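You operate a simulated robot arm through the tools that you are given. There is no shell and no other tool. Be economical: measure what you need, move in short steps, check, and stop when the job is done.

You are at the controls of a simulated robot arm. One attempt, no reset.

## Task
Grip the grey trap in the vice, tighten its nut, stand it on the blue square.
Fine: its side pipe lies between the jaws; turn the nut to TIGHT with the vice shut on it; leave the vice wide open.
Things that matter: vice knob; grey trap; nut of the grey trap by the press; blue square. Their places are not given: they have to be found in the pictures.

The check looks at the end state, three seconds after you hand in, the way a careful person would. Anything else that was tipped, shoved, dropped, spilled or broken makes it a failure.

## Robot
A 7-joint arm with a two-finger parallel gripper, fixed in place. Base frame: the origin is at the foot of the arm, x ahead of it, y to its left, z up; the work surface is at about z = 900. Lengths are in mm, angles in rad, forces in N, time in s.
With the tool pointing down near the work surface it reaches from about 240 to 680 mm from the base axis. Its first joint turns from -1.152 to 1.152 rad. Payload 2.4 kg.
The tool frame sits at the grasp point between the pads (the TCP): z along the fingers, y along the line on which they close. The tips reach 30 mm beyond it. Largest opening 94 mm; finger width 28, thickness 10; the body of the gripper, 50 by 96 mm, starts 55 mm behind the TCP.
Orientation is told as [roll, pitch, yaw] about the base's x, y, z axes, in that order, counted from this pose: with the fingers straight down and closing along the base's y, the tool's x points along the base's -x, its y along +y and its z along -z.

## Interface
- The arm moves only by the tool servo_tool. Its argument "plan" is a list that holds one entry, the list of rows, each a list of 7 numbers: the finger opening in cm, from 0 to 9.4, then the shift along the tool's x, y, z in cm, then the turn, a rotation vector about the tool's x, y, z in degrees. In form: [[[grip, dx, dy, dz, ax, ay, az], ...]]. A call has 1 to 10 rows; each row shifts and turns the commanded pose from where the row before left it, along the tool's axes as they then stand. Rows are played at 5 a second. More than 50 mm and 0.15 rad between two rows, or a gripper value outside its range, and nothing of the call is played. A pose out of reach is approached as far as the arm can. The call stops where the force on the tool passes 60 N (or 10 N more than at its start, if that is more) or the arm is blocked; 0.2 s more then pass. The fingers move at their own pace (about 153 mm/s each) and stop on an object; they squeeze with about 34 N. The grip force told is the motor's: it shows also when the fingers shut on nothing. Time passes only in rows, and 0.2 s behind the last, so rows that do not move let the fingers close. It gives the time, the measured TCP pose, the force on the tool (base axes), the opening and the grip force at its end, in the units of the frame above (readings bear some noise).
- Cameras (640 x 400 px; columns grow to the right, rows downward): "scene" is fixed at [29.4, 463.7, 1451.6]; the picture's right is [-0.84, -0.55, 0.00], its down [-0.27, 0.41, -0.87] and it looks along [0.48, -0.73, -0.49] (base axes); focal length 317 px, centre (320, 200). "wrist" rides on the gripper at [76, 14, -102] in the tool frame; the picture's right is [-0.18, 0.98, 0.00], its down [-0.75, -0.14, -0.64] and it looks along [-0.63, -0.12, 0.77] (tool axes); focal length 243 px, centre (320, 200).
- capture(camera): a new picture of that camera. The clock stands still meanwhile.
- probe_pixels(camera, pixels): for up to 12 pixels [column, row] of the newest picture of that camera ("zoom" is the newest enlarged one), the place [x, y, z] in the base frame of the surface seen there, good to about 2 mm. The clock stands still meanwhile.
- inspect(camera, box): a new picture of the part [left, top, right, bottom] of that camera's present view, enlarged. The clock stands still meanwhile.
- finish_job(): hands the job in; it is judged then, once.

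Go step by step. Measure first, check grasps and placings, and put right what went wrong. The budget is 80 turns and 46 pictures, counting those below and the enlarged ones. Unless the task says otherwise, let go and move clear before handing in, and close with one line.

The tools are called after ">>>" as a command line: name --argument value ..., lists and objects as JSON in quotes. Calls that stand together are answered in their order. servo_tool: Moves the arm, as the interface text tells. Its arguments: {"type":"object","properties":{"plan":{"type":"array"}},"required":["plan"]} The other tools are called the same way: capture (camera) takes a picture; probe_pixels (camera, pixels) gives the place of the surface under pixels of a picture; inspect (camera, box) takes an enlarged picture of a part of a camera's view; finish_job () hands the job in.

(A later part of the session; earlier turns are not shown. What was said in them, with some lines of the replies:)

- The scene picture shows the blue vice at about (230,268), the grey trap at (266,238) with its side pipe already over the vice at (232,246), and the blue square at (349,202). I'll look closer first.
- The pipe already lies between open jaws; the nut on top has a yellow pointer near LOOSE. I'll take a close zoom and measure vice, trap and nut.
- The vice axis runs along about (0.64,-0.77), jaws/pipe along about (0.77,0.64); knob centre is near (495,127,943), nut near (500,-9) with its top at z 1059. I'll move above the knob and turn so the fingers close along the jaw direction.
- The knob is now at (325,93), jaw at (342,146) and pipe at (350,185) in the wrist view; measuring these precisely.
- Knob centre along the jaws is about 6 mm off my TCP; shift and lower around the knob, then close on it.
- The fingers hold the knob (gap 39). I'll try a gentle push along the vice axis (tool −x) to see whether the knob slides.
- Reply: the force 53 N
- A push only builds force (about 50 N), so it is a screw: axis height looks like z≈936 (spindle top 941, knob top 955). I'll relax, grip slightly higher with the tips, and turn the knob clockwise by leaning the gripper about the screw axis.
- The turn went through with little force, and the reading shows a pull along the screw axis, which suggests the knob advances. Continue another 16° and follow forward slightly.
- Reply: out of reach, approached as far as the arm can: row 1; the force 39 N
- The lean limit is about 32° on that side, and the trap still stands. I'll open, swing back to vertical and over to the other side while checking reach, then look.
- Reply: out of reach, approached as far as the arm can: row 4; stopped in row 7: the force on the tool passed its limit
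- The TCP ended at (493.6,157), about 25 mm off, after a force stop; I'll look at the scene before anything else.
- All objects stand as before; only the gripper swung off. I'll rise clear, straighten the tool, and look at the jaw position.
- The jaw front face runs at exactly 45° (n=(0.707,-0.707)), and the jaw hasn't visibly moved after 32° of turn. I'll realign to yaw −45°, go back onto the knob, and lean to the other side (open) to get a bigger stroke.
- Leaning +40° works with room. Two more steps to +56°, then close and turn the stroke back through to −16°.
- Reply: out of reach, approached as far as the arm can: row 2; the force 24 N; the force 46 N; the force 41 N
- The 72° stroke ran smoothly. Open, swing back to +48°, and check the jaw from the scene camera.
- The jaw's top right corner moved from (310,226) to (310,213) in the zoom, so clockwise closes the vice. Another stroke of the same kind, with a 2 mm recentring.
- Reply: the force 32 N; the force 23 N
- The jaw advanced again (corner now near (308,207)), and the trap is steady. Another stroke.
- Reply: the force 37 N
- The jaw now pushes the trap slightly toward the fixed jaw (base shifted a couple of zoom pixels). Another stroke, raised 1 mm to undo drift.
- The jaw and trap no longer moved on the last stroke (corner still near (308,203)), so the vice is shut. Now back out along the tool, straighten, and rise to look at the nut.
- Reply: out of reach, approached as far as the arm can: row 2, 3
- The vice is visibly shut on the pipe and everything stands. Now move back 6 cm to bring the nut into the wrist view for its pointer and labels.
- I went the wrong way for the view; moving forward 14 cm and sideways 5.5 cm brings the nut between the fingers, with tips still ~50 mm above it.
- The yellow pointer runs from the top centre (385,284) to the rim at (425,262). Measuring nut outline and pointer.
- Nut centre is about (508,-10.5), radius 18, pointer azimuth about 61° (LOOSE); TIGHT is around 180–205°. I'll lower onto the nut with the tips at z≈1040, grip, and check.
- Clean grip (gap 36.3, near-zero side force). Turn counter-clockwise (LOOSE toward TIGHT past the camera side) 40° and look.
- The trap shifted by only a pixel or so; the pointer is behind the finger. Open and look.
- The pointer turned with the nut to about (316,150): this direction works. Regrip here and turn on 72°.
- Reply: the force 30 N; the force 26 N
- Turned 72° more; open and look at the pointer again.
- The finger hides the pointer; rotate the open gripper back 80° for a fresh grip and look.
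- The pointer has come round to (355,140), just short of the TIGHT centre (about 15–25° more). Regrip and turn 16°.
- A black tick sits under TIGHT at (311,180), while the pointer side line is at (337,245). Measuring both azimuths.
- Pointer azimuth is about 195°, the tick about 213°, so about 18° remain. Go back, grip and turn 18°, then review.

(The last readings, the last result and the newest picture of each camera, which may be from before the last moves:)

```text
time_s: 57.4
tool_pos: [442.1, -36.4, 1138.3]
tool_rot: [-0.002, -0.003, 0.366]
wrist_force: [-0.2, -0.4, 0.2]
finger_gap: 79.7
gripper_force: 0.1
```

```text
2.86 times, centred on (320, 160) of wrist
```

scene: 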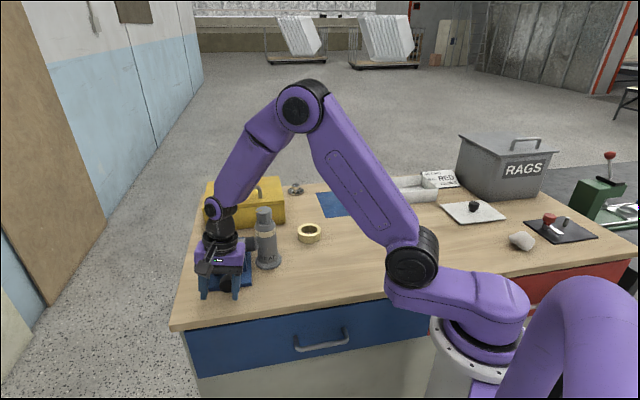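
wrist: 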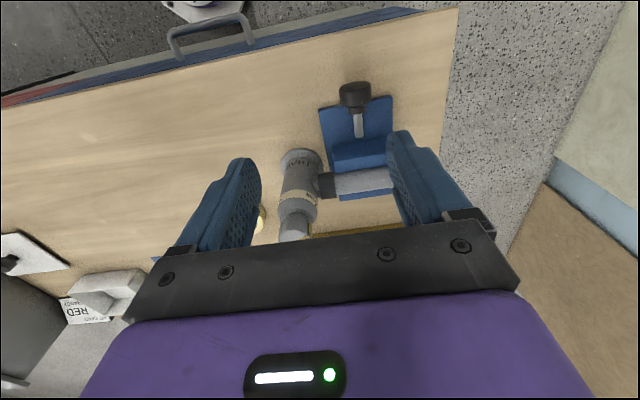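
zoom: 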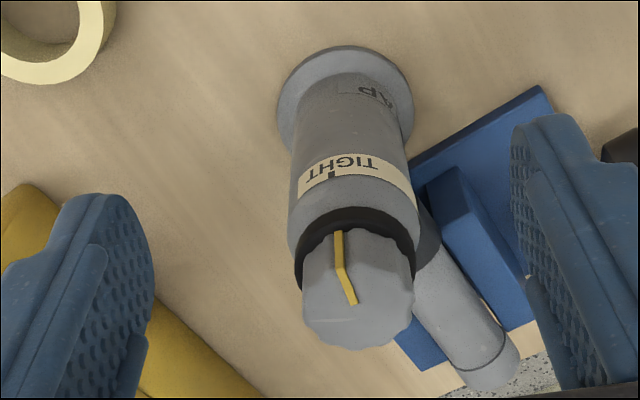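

A black ring now shows under the nut, and the pointer lies close to the tick at (332,172). Measure again.

>>> probe_pixels --camera "zoom" --pixels '[[339, 240], [340, 255], [342, 267], [354, 301], [331, 173], [332, 177], [305, 305], [412, 305], [360, 347], [320, 235], [303, 270], [411, 245]]'

>>> inspect --camera "scene" --box '[220, 180, 300, 280]'

```text
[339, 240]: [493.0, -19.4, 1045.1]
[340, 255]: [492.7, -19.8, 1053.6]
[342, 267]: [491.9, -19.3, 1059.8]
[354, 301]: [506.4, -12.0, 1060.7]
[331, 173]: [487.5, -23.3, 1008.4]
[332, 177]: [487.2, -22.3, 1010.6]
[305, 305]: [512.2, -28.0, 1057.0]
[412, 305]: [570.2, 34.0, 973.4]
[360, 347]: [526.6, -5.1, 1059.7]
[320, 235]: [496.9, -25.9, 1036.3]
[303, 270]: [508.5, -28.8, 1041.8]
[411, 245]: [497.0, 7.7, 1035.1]
```

```text
4.00 times, centred on (260, 230) of scene
```

zoom: 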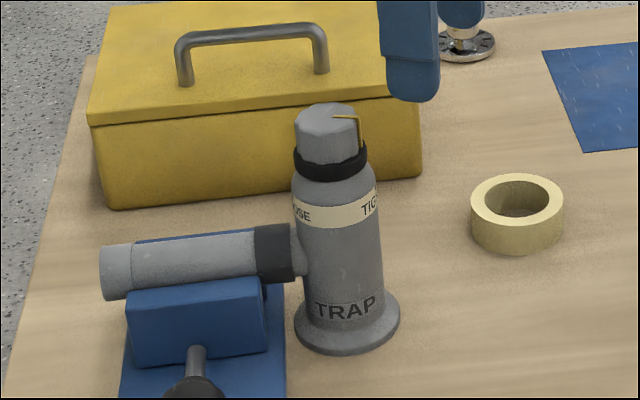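

The seal ring is squeezed out and the pointer (≈207°) is within about 4° of the tick (≈212°). One last 4° nudge to bring it square onto TIGHT.

>>> servo_tool --plan '[[[8, -3.5, 0, 0, 0, 0, 0], [8, -3.5, 0, 0, 0, 0, 0], [8, 0, 0, 3.5, 0, 0, 0], [8, 0, 0, 3.5, 0, 0, 0], [2, 0, 0, 0, 0, 0, 0], [2, 0, 0, 0, 0, 0, 0], [2, 0, 0, 0, 0, 0, 0], [2, 0, 0, 0, 0, 0, -4.5], [2, 0, 0, 0, 0, 0, 0], [2, 0, 0, 0, 0, 0, 0]]]'

>>> servo_tool --plan '[[[8, 0, 0, 0, 0, 0, 0], [8, 0, 0, 0, 0, 0, 0], [8, 0, 0, -3.5, 0, 0, 0], [8, 0, 0, -3.5, 0, 0, 0], [8, 4, 0, 0, 0, 0, 0], [8, 3, 0, 0, 0, 0, 0], [8, 0, 0, 0, 0, 0, 0]]]'

>>> inspect --camera "wrist" --box '[240, 90, 400, 230]'

```text
time_s: 59.6
tool_pos: [507.4, -11.3, 1068.2]
tool_rot: [-0.002, 0.0, 0.443]
wrist_force: [0.7, -4.8, 1.3]
finger_gap: 36.4
gripper_force: 33.8
```

```text
time_s: 61.2
tool_pos: [443.4, -41.0, 1136.5]
tool_rot: [0.0, -0.002, 0.442]
wrist_force: [-1.2, 0.1, -0.8]
finger_gap: 79.9
gripper_force: 0.2
```

```text
2.86 times, centred on (320, 160) of wrist
```

zoom: 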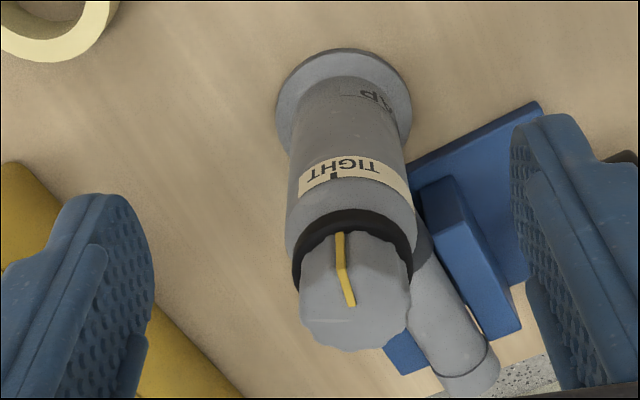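

Pointer and tick now line up on TIGHT. Next, return to the knob to open the vice: turn to yaw −45° and move over it.

>>> servo_tool --plan '[[[8, 0, 0, 0, 0, 0, 7.83], [8, 0, 0, 0, 0, 0, 7.83], [8, 0, 0, 0, 0, 0, 7.83], [8, 0, 0, 0, 0, 0, 7.83], [8, 0, 0, 0, 0, 0, 7.83], [8, 0, 0, 0, 0, 0, 7.83], [8, 0, 0, 0, 0, 0, 7.83], [8, 0, 0, 0, 0, 0, 7.83], [8, 0, 0, 0, 0, 0, 7.7], [8, 0, 0, 0, 0, 0, 0]]]'

>>> servo_tool --plan '[[[8, 1.67, 3.24, 0, 0, 0, 0], [8, 1.67, 3.24, 0, 0, 0, 0], [8, 1.67, 3.24, 0, 0, 0, 0], [8, 1.67, 3.24, 0, 0, 0, 0], [8, 1.67, 3.24, 0, 0, 0, 0], [8, 0, 0, 3, 0, 0, 0], [8, 0, 0, 3, 0, 0, 0], [8, 0, 0, 3, 0, 0, 0], [8, 0, 0, 0, 0, 0, 0]]]'

```text
time_s: 63.4
tool_pos: [444.3, -39.9, 1136.6]
tool_rot: [0.001, -0.001, -0.787]
wrist_force: [-1.3, -0.1, -0.5]
finger_gap: 79.9
gripper_force: 0.0
```

```text
time_s: 65.4
tool_pos: [500.4, 134.4, 1047.7]
tool_rot: [0.0, -0.001, -0.784]
wrist_force: [0.6, 1.2, 0.5]
finger_gap: 80.0
gripper_force: 0.0
```

Shift 4 mm, lower onto the knob, lean to −16° open, and grip.

>>> servo_tool --plan '[[[5.6, 0, -0.4, 3, 0, 0, 0], [5.6, 0, 0, 3.2, 0, 0, 0], [5.6, 0, 0, 3.15, 0, 0, 0], [5.6, 0, -0.25, 0.0175, -8, 0, 0], [5.6, 0, -0.25, 0.0175, -8, 0, 0], [5.6, 0, 0, 0, 0, 0, 0], [2, 0, 0, 0, 0, 0, 0], [2, 0, 0, 0, 0, 0, 0], [2, 0, 0, 0, 0, 0, 0]]]'

>>> servo_tool --plan '[[[2, 0, 0.25, 0.0175, 8, 0, 0], [2, 0, 0.25, 0.0175, 8, 0, 0], [2, 0, 0.25, 0.0175, 8, 0, 0], [2, 0, 0.25, 0.0175, 8, 0, 0], [2, 0, 0.25, 0.0175, 8, 0, 0], [2, 0, 0.25, 0.0175, 8, 0, 0], [2, 0, 0.25, 0.0175, 8, 0, 0], [2, 0, 0.25, 0.0175, 8, 0, 0], [2, 0, 0, 0, 0, 0, 0]]]'

>>> inspect --camera "scene" --box '[200, 195, 296, 300]'

```text
time_s: 67.4
tool_pos: [494.7, 127.9, 953.1]
tool_rot: [0.285, -0.004, -0.785]
wrist_force: [7.4, 9.2, 2.7]
finger_gap: 36.6
gripper_force: 44.5
```

```text
time_s: 69.4
tool_pos: [507.2, 140.6, 949.0]
tool_rot: [-0.833, -0.006, -0.782]
wrist_force: [19.8, 8.8, 21.9]
finger_gap: 36.5
gripper_force: 45.0
```

```text
3.81 times, centred on (248, 248) of scene
```

zoom: 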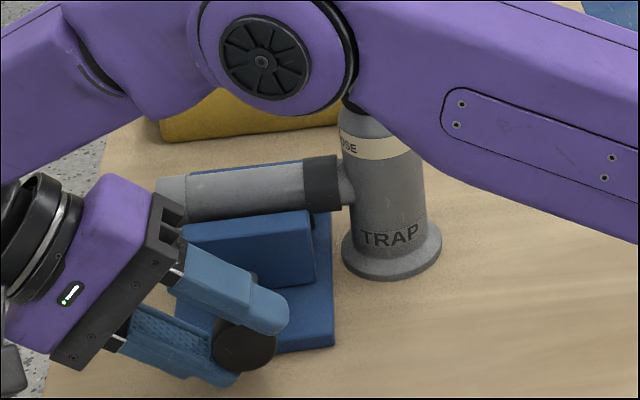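

The jaw moved back (corner to about (310,212)). Repeat opening strokes.

>>> servo_tool --plan '[[[4.8, 0, 0, 0, 0, 0, 0], [4.8, 0, 0, 0, 0, 0, 0], [5.0, 0, -0.25, 0.0175, -8, 0, 0], [5.0, 0, -0.25, 0.0175, -8, 0, 0], [5.2, 0, -0.25, 0.0175, -8, 0, 0], [5.2, 0, -0.25, 0.0175, -8, 0, 0], [5.4, 0, -0.25, 0.0175, -8, 0, 0], [5.4, 0, -0.25, 0.0175, -8, 0, 0], [5.4, 0, -0.25, 0.0175, -8, 0, 0], [5.4, 0, -0.25, 0.0175, -8, 0, 0]]]'

>>> servo_tool --plan '[[[2, 0, 0, 0, 0, 0, 0], [2, 0, 0, 0, 0, 0, 0], [2, 0, 0.25, 0.0175, 8, 0, 0], [2, 0, 0.25, 0.0175, 8, 0, 0], [2, 0, 0.25, 0.0175, 8, 0, 0], [2, 0, 0.25, 0.0175, 8, 0, 0], [2, 0, 0.25, 0.0175, 8, 0, 0], [2, 0, 0.25, 0.0175, 8, 0, 0], [2, 0, 0.25, 0.0175, 8, 0, 0], [2, 0, 0.25, 0.0175, 8, 0, 0]]]'

>>> servo_tool --plan '[[[4.8, 0, 0, 0, 0, 0, 0], [4.8, 0, 0, 0, 0, 0, 0], [5.0, 0, -0.25, 0.0175, -8, 0, 0], [5.0, 0, -0.25, 0.0175, -8, 0, 0], [5.2, 0, -0.25, 0.0175, -8, 0, 0], [5.2, 0, -0.25, 0.0175, -8, 0, 0], [5.4, 0, -0.25, 0.0175, -8, 0, 0], [5.4, 0, -0.25, 0.0175, -8, 0, 0], [5.4, 0, -0.25, 0.0175, -8, 0, 0], [5.4, 0, -0.25, 0.0175, -8, 0, 0]]]'

>>> servo_tool --plan '[[[2, 0, 0, 0, 0, 0, 0], [2, 0, 0, 0, 0, 0, 0], [2, 0, 0.25, 0.0175, 8, 0, 0], [2, 0, 0.25, 0.0175, 8, 0, 0], [2, 0, 0.25, 0.0175, 8, 0, 0], [2, 0, 0.25, 0.0175, 8, 0, 0], [2, 0, 0.25, 0.0175, 8, 0, 0], [2, 0, 0.25, 0.0175, 8, 0, 0], [2, 0, 0.25, 0.0175, 8, 0, 0], [2, 0, 0.25, 0.0175, 8, 0, 0]]]'

>>> inspect --camera "scene" --box '[200, 195, 296, 300]'

```text
time_s: 71.6
tool_pos: [492.6, 126.9, 952.3]
tool_rot: [0.282, -0.003, -0.786]
wrist_force: [0.2, -0.5, 0.1]
finger_gap: 53.9
gripper_force: 0.1
```

```text
time_s: 73.8
tool_pos: [507.0, 139.6, 946.0]
tool_rot: [-0.838, -0.002, -0.784]
wrist_force: [12.9, -1.4, 14.3]
finger_gap: 36.5
gripper_force: 45.2
```

```text
time_s: 76.0
tool_pos: [493.0, 128.1, 951.4]
tool_rot: [0.284, -0.004, -0.785]
wrist_force: [0.5, -0.2, -0.1]
finger_gap: 53.9
gripper_force: 0.0
```

```text
time_s: 78.2
tool_pos: [506.7, 140.5, 947.2]
tool_rot: [-0.836, -0.004, -0.784]
wrist_force: [13.3, 3.9, 14.9]
finger_gap: 36.2
gripper_force: 44.5
```

```text
3.81 times, centred on (248, 248) of scene
```

zoom: 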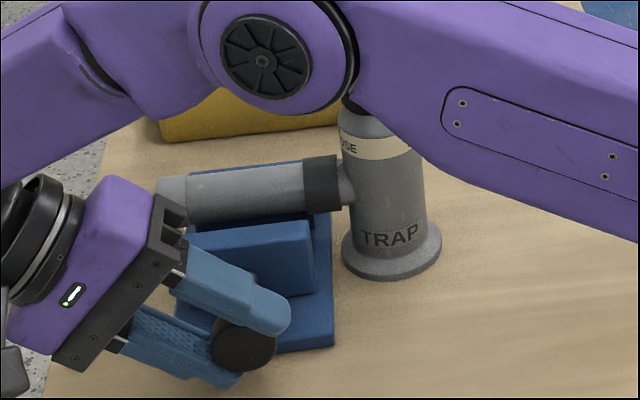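

The jaw is nearly back to its starting place (corner at (310,224)). Two more strokes to reach the open stop.

>>> servo_tool --plan '[[[4.8, 0, 0, 0, 0, 0, 0], [4.8, 0, 0, -0.1, 0, 0, 0], [5.0, 0, -0.25, 0.0175, -8, 0, 0], [5.0, 0, -0.25, 0.0175, -8, 0, 0], [5.2, 0, -0.25, 0.0175, -8, 0, 0], [5.2, 0, -0.25, 0.0175, -8, 0, 0], [5.4, 0, -0.25, 0.0175, -8, 0, 0], [5.4, 0, -0.25, 0.0175, -8, 0, 0], [5.4, 0, -0.25, 0.0175, -8, 0, 0], [5.4, 0, -0.25, 0.0175, -8, 0, 0]]]'

>>> servo_tool --plan '[[[2, 0, 0, 0, 0, 0, 0], [2, 0, 0, 0, 0, 0, 0], [2, 0, 0.25, 0.0175, 8, 0, 0], [2, 0, 0.25, 0.0175, 8, 0, 0], [2, 0, 0.25, 0.0175, 8, 0, 0], [2, 0, 0.25, 0.0175, 8, 0, 0], [2, 0, 0.25, 0.0175, 8, 0, 0], [2, 0, 0.25, 0.0175, 8, 0, 0], [2, 0, 0.25, 0.0175, 8, 0, 0], [2, 0, 0.25, 0.0175, 8, 0, 0]]]'

>>> servo_tool --plan '[[[4.8, 0, 0, 0, 0, 0, 0], [4.8, 0, 0, 0, 0, 0, 0], [5.0, 0, -0.25, 0.0175, -8, 0, 0], [5.0, 0, -0.25, 0.0175, -8, 0, 0], [5.2, 0, -0.25, 0.0175, -8, 0, 0], [5.2, 0, -0.25, 0.0175, -8, 0, 0], [5.4, 0, -0.25, 0.0175, -8, 0, 0], [5.4, 0, -0.25, 0.0175, -8, 0, 0], [5.4, 0, -0.25, 0.0175, -8, 0, 0], [5.4, 0, -0.25, 0.0175, -8, 0, 0]]]'

>>> servo_tool --plan '[[[2, 0, 0, 0, 0, 0, 0], [2, 0, 0, 0, 0, 0, 0], [2, 0, 0.25, 0.0175, 8, 0, 0], [2, 0, 0.25, 0.0175, 8, 0, 0], [2, 0, 0.25, 0.0175, 8, 0, 0], [2, 0, 0.25, 0.0175, 8, 0, 0], [2, 0, 0.25, 0.0175, 8, 0, 0], [2, 0, 0.25, 0.0175, 8, 0, 0], [2, 0, 0.25, 0.0175, 8, 0, 0], [2, 0, 0.25, 0.0175, 8, 0, 0]]]'

>>> inspect --camera "scene" --box '[200, 195, 296, 300]'

```text
time_s: 80.4
tool_pos: [493.3, 127.8, 952.1]
tool_rot: [0.282, -0.002, -0.786]
wrist_force: [-0.7, -0.4, 0.8]
finger_gap: 53.8
gripper_force: 0.0
```

```text
time_s: 82.6
tool_pos: [506.1, 138.3, 946.6]
tool_rot: [-0.84, 0.001, -0.785]
wrist_force: [-8.1, -8.5, 0.4]
finger_gap: 36.8
gripper_force: 45.3
```

```text
time_s: 84.8
tool_pos: [494.1, 126.9, 951.3]
tool_rot: [0.281, -0.005, -0.785]
wrist_force: [0.0, 0.1, -0.8]
finger_gap: 53.9
gripper_force: 0.1
```

```text
time_s: 87.0
tool_pos: [504.7, 140.6, 946.3]
tool_rot: [-0.839, -0.003, -0.787]
wrist_force: [-8.7, -8.7, -0.4]
finger_gap: 37.3
gripper_force: 44.9
```

```text
3.81 times, centred on (248, 248) of scene
```

zoom: 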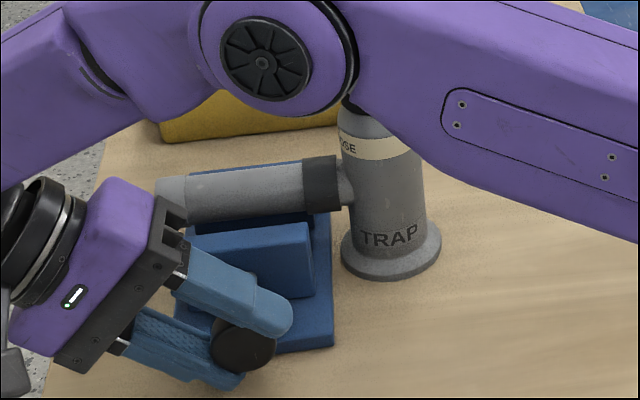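

The corner is back at (310,226), the original, and the force shows slipping at the stop: the vice is wide open. Open, return upright about the knob, and rise.

>>> servo_tool --plan '[[[4.8, 0, 0, 0, 0, 0, 0], [4.8, 0, 0, -0.1, 0, 0, 0], [5.0, 0, -0.25, 0.0175, -8, 0, 0], [5.0, 0, -0.25, 0.0175, -8, 0, 0], [5.2, 0, -0.25, 0.0175, -8, 0, 0], [5.2, 0, -0.25, 0.0175, -8, 0, 0], [5.4, 0, -0.25, 0.0175, -8, 0, 0], [5.4, 0, -0.25, 0.0175, -8, 0, 0], [6.4, 0, 0, 0, 0, 0, 0]]]'

>>> servo_tool --plan '[[[6.4, 0, 0, -4, 0, 0, 0], [7, 0, 0, -4.5, 0, 0, 0], [9, 0, 0, -4.5, 0, 0, 0], [9, 0, 0, -4.5, 0, 0, 0], [9, 0, -3, 0, 0, 0, 0], [9, 0, -4, 0, 0, 0, 0], [9, -1, -3, 0, 0, 0, 0], [9, -2, 0, 0, 0, 0, 0], [9, 0, 0, 0, 0, 0, 0]]]'

>>> inspect --camera "wrist" --box '[230, 60, 410, 250]'

```text
time_s: 89.0
tool_pos: [497.1, 131.2, 952.9]
tool_rot: [0.003, -0.001, -0.786]
wrist_force: [0.2, 0.0, -1.1]
finger_gap: 64.3
gripper_force: 0.0
```

```text
time_s: 91.0
tool_pos: [447.5, 38.6, 1127.8]
tool_rot: [0.001, -0.003, -0.785]
wrist_force: [0.2, 0.4, 0.2]
finger_gap: 89.9
gripper_force: 0.1
```

```text
2.11 times, centred on (320, 155) of wrist
```

zoom: 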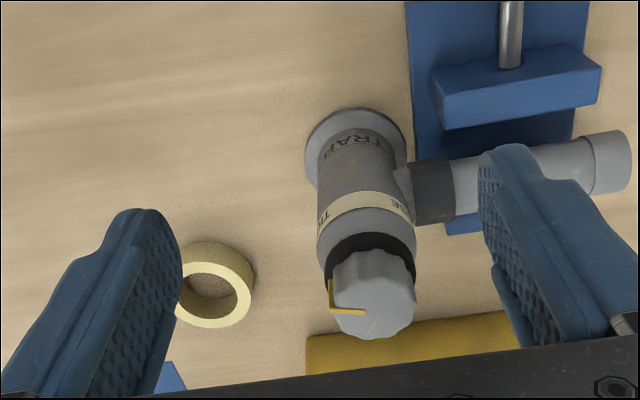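

The vice is open with a clear gap, the trap stands freely. Measuring the trap body, ring, and nearby pipe top for the grasp.

>>> probe_pixels --camera "zoom" --pixels '[[335, 298], [410, 300], [375, 335], [372, 282], [350, 245], [410, 245], [365, 222], [365, 203], [365, 185], [435, 190], [330, 180], [362, 150]]'

>>> probe_pixels --camera "scene" --pixels '[[392, 190], [410, 185], [390, 182], [425, 198], [349, 202], [294, 184]]'

>>> capture --camera "scene"

```text
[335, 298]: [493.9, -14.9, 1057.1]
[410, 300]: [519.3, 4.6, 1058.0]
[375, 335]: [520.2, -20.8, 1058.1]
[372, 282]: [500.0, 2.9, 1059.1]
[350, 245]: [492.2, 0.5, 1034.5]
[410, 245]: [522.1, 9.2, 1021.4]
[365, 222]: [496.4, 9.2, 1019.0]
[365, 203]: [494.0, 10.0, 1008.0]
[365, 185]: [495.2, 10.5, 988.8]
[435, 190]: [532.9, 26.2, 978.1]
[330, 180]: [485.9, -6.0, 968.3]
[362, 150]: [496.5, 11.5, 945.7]
```

```text
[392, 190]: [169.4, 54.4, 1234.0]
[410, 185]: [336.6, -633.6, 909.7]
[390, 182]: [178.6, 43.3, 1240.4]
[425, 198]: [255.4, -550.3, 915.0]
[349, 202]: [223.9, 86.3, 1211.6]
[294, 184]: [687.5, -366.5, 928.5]
```

```text
6 pictures are left
```

scene: 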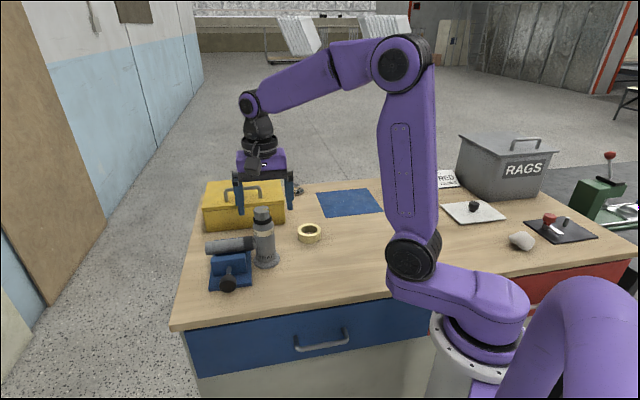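

Trap axis is about (508.5,-8.5); body of R≈24 up to z≈1019, nut top 1059, pipe top 978. I'll yaw to +45° so fingers close across the pipe direction and centre above the trap.

>>> servo_tool --plan '[[[9.2, 0, 0, 0, 0, 0, -8.2], [9.2, 0, 0, 0, 0, 0, -8.2], [9.2, 0, 0, 0, 0, 0, -8.2], [9.2, 0, 0, 0, 0, 0, -8.2], [9.2, 0, 0, 0, 0, 0, -8.2], [9.2, 0, 0, 0, 0, 0, -8.2], [9.2, 0, 0, 0, 0, 0, -8.2], [9.2, 0, 0, 0, 0, 0, -8.2], [9.2, 0, 0, 0, 0, 0, -8.2], [9.2, 0, 0, 0, 0, 0, -8.2]]]'

>>> servo_tool --plan '[[[9.2, 0, 0, 0, 0, 0, -8], [9.2, -0.5, -3.8, 0, 0, 0, 0], [9.2, -0.49, -3.84, 0, 0, 0, 0], [9.2, 0, 0, 0, 0, 0, 0]]]'

```text
time_s: 93.2
tool_pos: [447.7, 39.0, 1127.5]
tool_rot: [-0.001, -0.001, 0.65]
wrist_force: [0.4, 0.6, 0.7]
finger_gap: 92.2
gripper_force: 0.0
```

```text
time_s: 94.2
tool_pos: [509.7, -8.8, 1127.7]
tool_rot: [-0.003, -0.002, 0.789]
wrist_force: [0.2, 0.5, -0.2]
finger_gap: 91.8
gripper_force: 0.0
```

Centred; lower 116 mm around the body and close.

>>> servo_tool --plan '[[[9.2, 0, 0, 4, 0, 0, 0], [9.2, 0, 0, 4, 0, 0, 0], [9.2, 0, 0, 3.6, 0, 0, 0], [9.2, 0, 0, 0, 0, 0, 0], [7, 0, 0, 0, 0, 0, 0], [5, 0, 0, 0, 0, 0, 0], [3, 0, 0, 0, 0, 0, 0], [3, 0, 0, 0, 0, 0, 0], [3, 0, 0, 0, 0, 0, 0]]]'

>>> inspect --camera "scene" --box '[190, 165, 330, 305]'

```text
time_s: 96.2
tool_pos: [509.4, -6.9, 1011.2]
tool_rot: [0.0, -0.002, 0.789]
wrist_force: [-0.3, -0.9, -0.2]
finger_gap: 51.7
gripper_force: 34.2
```

```text
2.86 times, centred on (260, 235) of scene
```

zoom: 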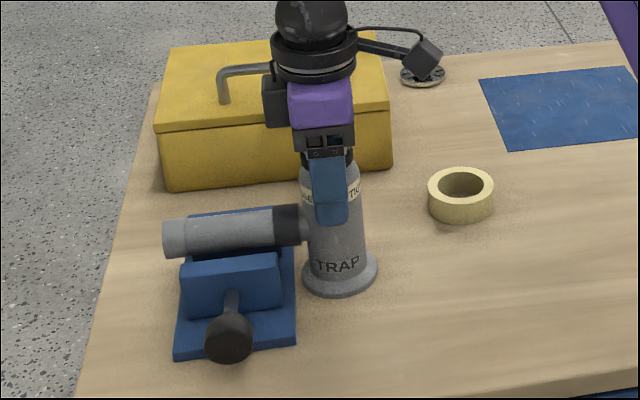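

The body is held (gap 51.7) and nothing shifted. Lift straight up, first a little.

>>> servo_tool --plan '[[[3, 0, 0, -1, 0, 0, 0], [3, 0, 0, -2, 0, 0, 0], [3, 0, 0, -3, 0, 0, 0], [3, 0, 0, -3, 0, 0, 0], [3, 0, 0, -3, 0, 0, 0], [3, 0, 0, 0, 0, 0, 0]]]'

>>> inspect --camera "scene" --box '[190, 125, 330, 300]'

```text
time_s: 97.6
tool_pos: [507.0, -7.9, 1131.7]
tool_rot: [-0.002, -0.003, 0.785]
wrist_force: [0.3, 0.2, -1.2]
finger_gap: 51.8
gripper_force: 34.3
```

```text
2.29 times, centred on (260, 212) of scene
```

zoom: 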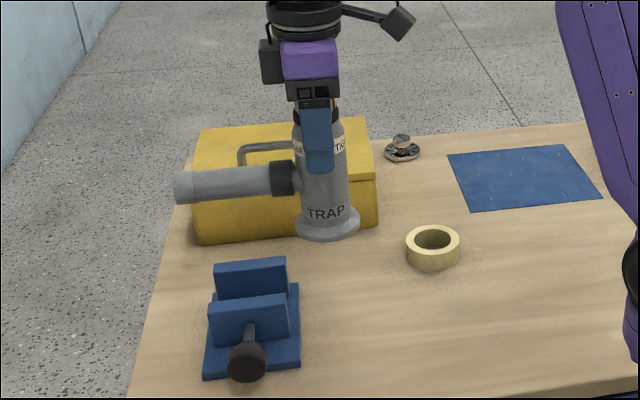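

The trap hangs securely (gap 51.8), base clear of the jaws, and the vice is undisturbed. Raise another 6 cm, turn yaw to +10°, then carry to the square.

>>> servo_tool --plan '[[[3, 0, 0, -3, 0, 0, 0], [3, 0, 0, -3, 0, 0, 0], [3, 0, 0, 0, 0, 0, 5.8], [3, 0, 0, 0, 0, 0, 5.8], [3, 0, 0, 0, 0, 0, 5.8], [3, 0, 0, 0, 0, 0, 5.8], [3, 0, 0, 0, 0, 0, 5.9], [3, 0, 0, 0, 0, 0, 5.9], [3, 0, 0, 0, 0, 0, 0]]]'

>>> servo_tool --plan '[[[3, 0.4, -1.6, 0, 0, 0, 0], [3, 0.8, -3.26, 0, 0, 0, 0], [3, 0.8, -3.26, 0, 0, 0, 0], [3, 0.8, -3.26, 0, 0, 0, 0], [3, 0.8, -3.26, 0, 0, 0, 0], [3, 0.8, -3.26, 0, 0, 0, 0], [3, 0.4, -1.6, 0, 0, 0, 0], [3, 0, 0, 0, 0, 0, 0]]]'

```text
time_s: 99.6
tool_pos: [509.3, -6.7, 1190.9]
tool_rot: [0.001, -0.003, 0.175]
wrist_force: [0.3, 0.4, -2.1]
finger_gap: 52.0
gripper_force: 34.0
```

```text
time_s: 101.4
tool_pos: [494.6, -207.9, 1191.9]
tool_rot: [-0.001, -0.003, 0.178]
wrist_force: [-0.9, -0.3, -2.3]
finger_gap: 51.6
gripper_force: 34.1
```

Grip steady; continue the second half to (480,−410).

>>> servo_tool --plan '[[[3, 0.4, -1.6, 0, 0, 0, 0], [3, 0.83, -3.28, 0, 0, 0, 0], [3, 0.83, -3.28, 0, 0, 0, 0], [3, 0.83, -3.28, 0, 0, 0, 0], [3, 0.83, -3.28, 0, 0, 0, 0], [3, 0.83, -3.28, 0, 0, 0, 0], [3, 0.4, -1.6, 0, 0, 0, 0], [3, 0, 0, 0, 0, 0, 0], [3, 0, 0, 3, 0, 0, 0], [3, 0, 0, 0, 0, 0, 0]]]'

>>> capture --camera "scene"

```text
time_s: 103.6
tool_pos: [478.0, -407.4, 1160.3]
tool_rot: [0.001, -0.002, 0.176]
wrist_force: [0.8, -1.2, -1.5]
finger_gap: 51.3
gripper_force: 33.9
out of reach, approached as far as the arm can: row 7
```

```text
3 pictures are left
```

scene: 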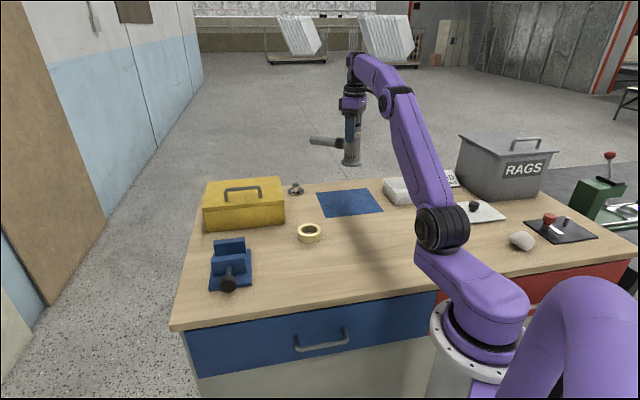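

The trap hangs above the square at (478,−407), upright. Descend to just above contact with a small pull inward for reach.

>>> servo_tool --plan '[[[3, 0.6, 0.5, 2, 0, 0, 0], [3, 0, 0, 3.5, 0, 0, 0], [3, 0, 0, 3.5, 0, 0, 0], [3, 0, 0, 3, 0, 0, 0], [3, 0, 0, 1.8, 0, 0, 0], [3, 0, 0, 0, 0, 0, 0], [3, 0, 0, 0, 0, 0, 0]]]'

```text
time_s: 105.2
tool_pos: [471.7, -402.8, 1022.2]
tool_rot: [0.0, -0.002, 0.175]
wrist_force: [0.7, -0.4, -2.6]
finger_gap: 51.8
gripper_force: 33.8
```

Now at z 1022, about 11 mm above seating; lower in small steps and watch the force.

>>> servo_tool --plan '[[[3, 0, 0, 0.4, 0, 0, 0], [3, 0, 0, 0.3, 0, 0, 0], [3, 0, 0, 0.2, 0, 0, 0], [3, 0, 0, 0.15, 0, 0, 0], [3, 0, 0, 0, 0, 0, 0], [3, 0, 0, 0, 0, 0, 0]]]'

```text
time_s: 106.6
tool_pos: [471.8, -403.2, 1012.1]
tool_rot: [0.0, -0.001, 0.174]
wrist_force: [0.6, 0.5, -1.7]
finger_gap: 51.5
gripper_force: 33.7
```

>>> servo_tool --plan '[[[3, 0, 0, 0.1, 0, 0, 0], [3, 0, 0, 0.1, 0, 0, 0], [3, 0, 0, 0, 0, 0, 0]]]'

>>> inspect --camera "scene" --box '[280, 130, 420, 230]'

```text
time_s: 107.4
tool_pos: [472.6, -402.8, 1010.0]
tool_rot: [-0.002, -0.002, 0.176]
wrist_force: [-3.1, 2.7, 19.2]
finger_gap: 51.5
gripper_force: 34.0
```

```text
4.00 times, centred on (350, 180) of scene
```

zoom: 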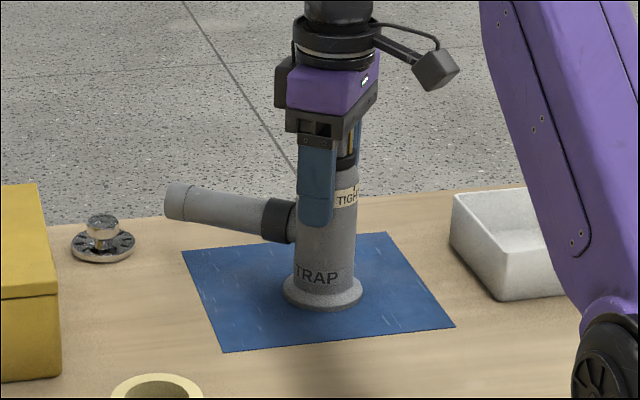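

Contact force of 19 N: the trap stands inside the square. Release and rise straight up.

>>> servo_tool --plan '[[[3, 0, 0, -0.1, 0, 0, 0], [5.6, 0, 0, 0, 0, 0, 0], [7, 0, 0, 0, 0, 0, 0], [9.2, 0, 0, 0, 0, 0, 0], [9.2, 0, 0, 0, 0, 0, 0], [9.2, 0, 0, -3, 0, 0, 0], [9.2, 0, 0, -4, 0, 0, 0], [9.2, 0, 0, -4, 0, 0, 0], [9.2, 0, 0, -4, 0, 0, 0], [9.2, 0, 0, 0, 0, 0, 0]]]'

>>> servo_tool --plan '[[[9.2, 2, 3.5, 0, 0, 0, 0], [9.2, 2, 3.5, 0, 0, 0, 0], [9.2, 2, 3.5, 0, 0, 0, 0], [9.2, 2, 3.5, 0, 0, 0, 0], [9.2, 0, 0, 0, 0, 0, 0]]]'

>>> capture --camera "scene"

```text
time_s: 109.6
tool_pos: [471.7, -404.7, 1160.1]
tool_rot: [-0.001, -0.002, 0.174]
wrist_force: [-1.0, 0.1, -0.1]
finger_gap: 91.9
gripper_force: 0.2
```

```text
time_s: 110.8
tool_pos: [367.4, -279.5, 1160.4]
tool_rot: [-0.001, -0.001, 0.174]
wrist_force: [-0.4, 0.4, 0.2]
finger_gap: 92.2
gripper_force: 0.1
```

```text
1 pictures are left
```

scene: 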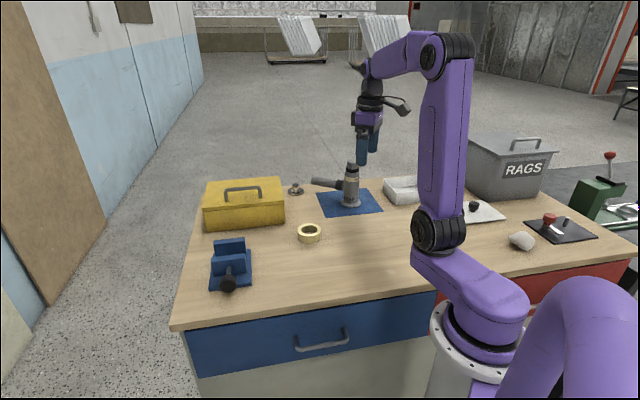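

The trap stands upright on the blue square at (351,190), the vice is open at (230,265), and everything else is in its original place. One last close look before handing in.

>>> inspect --camera "scene" --box '[300, 145, 400, 225]'

```text
5.00 times, centred on (350, 185) of scene
```

zoom: 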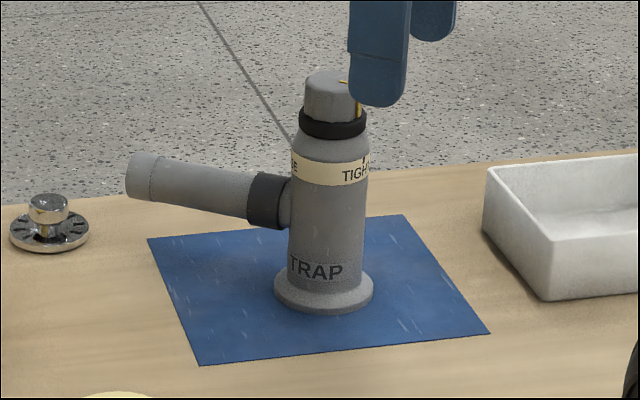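

The pointer lines up with the TIGHT tick at (362,160), and the trap stands flat inside the square with the gripper clear. Handing in.

>>> finish_job

```text
The job is handed in.
```

The job is handed in: I tightened the grey trap's nut to TIGHT with the vice shut on its side pipe, then stood it on the blue square. The vice is wide open, and nothing else looked disturbed in the last pictures.
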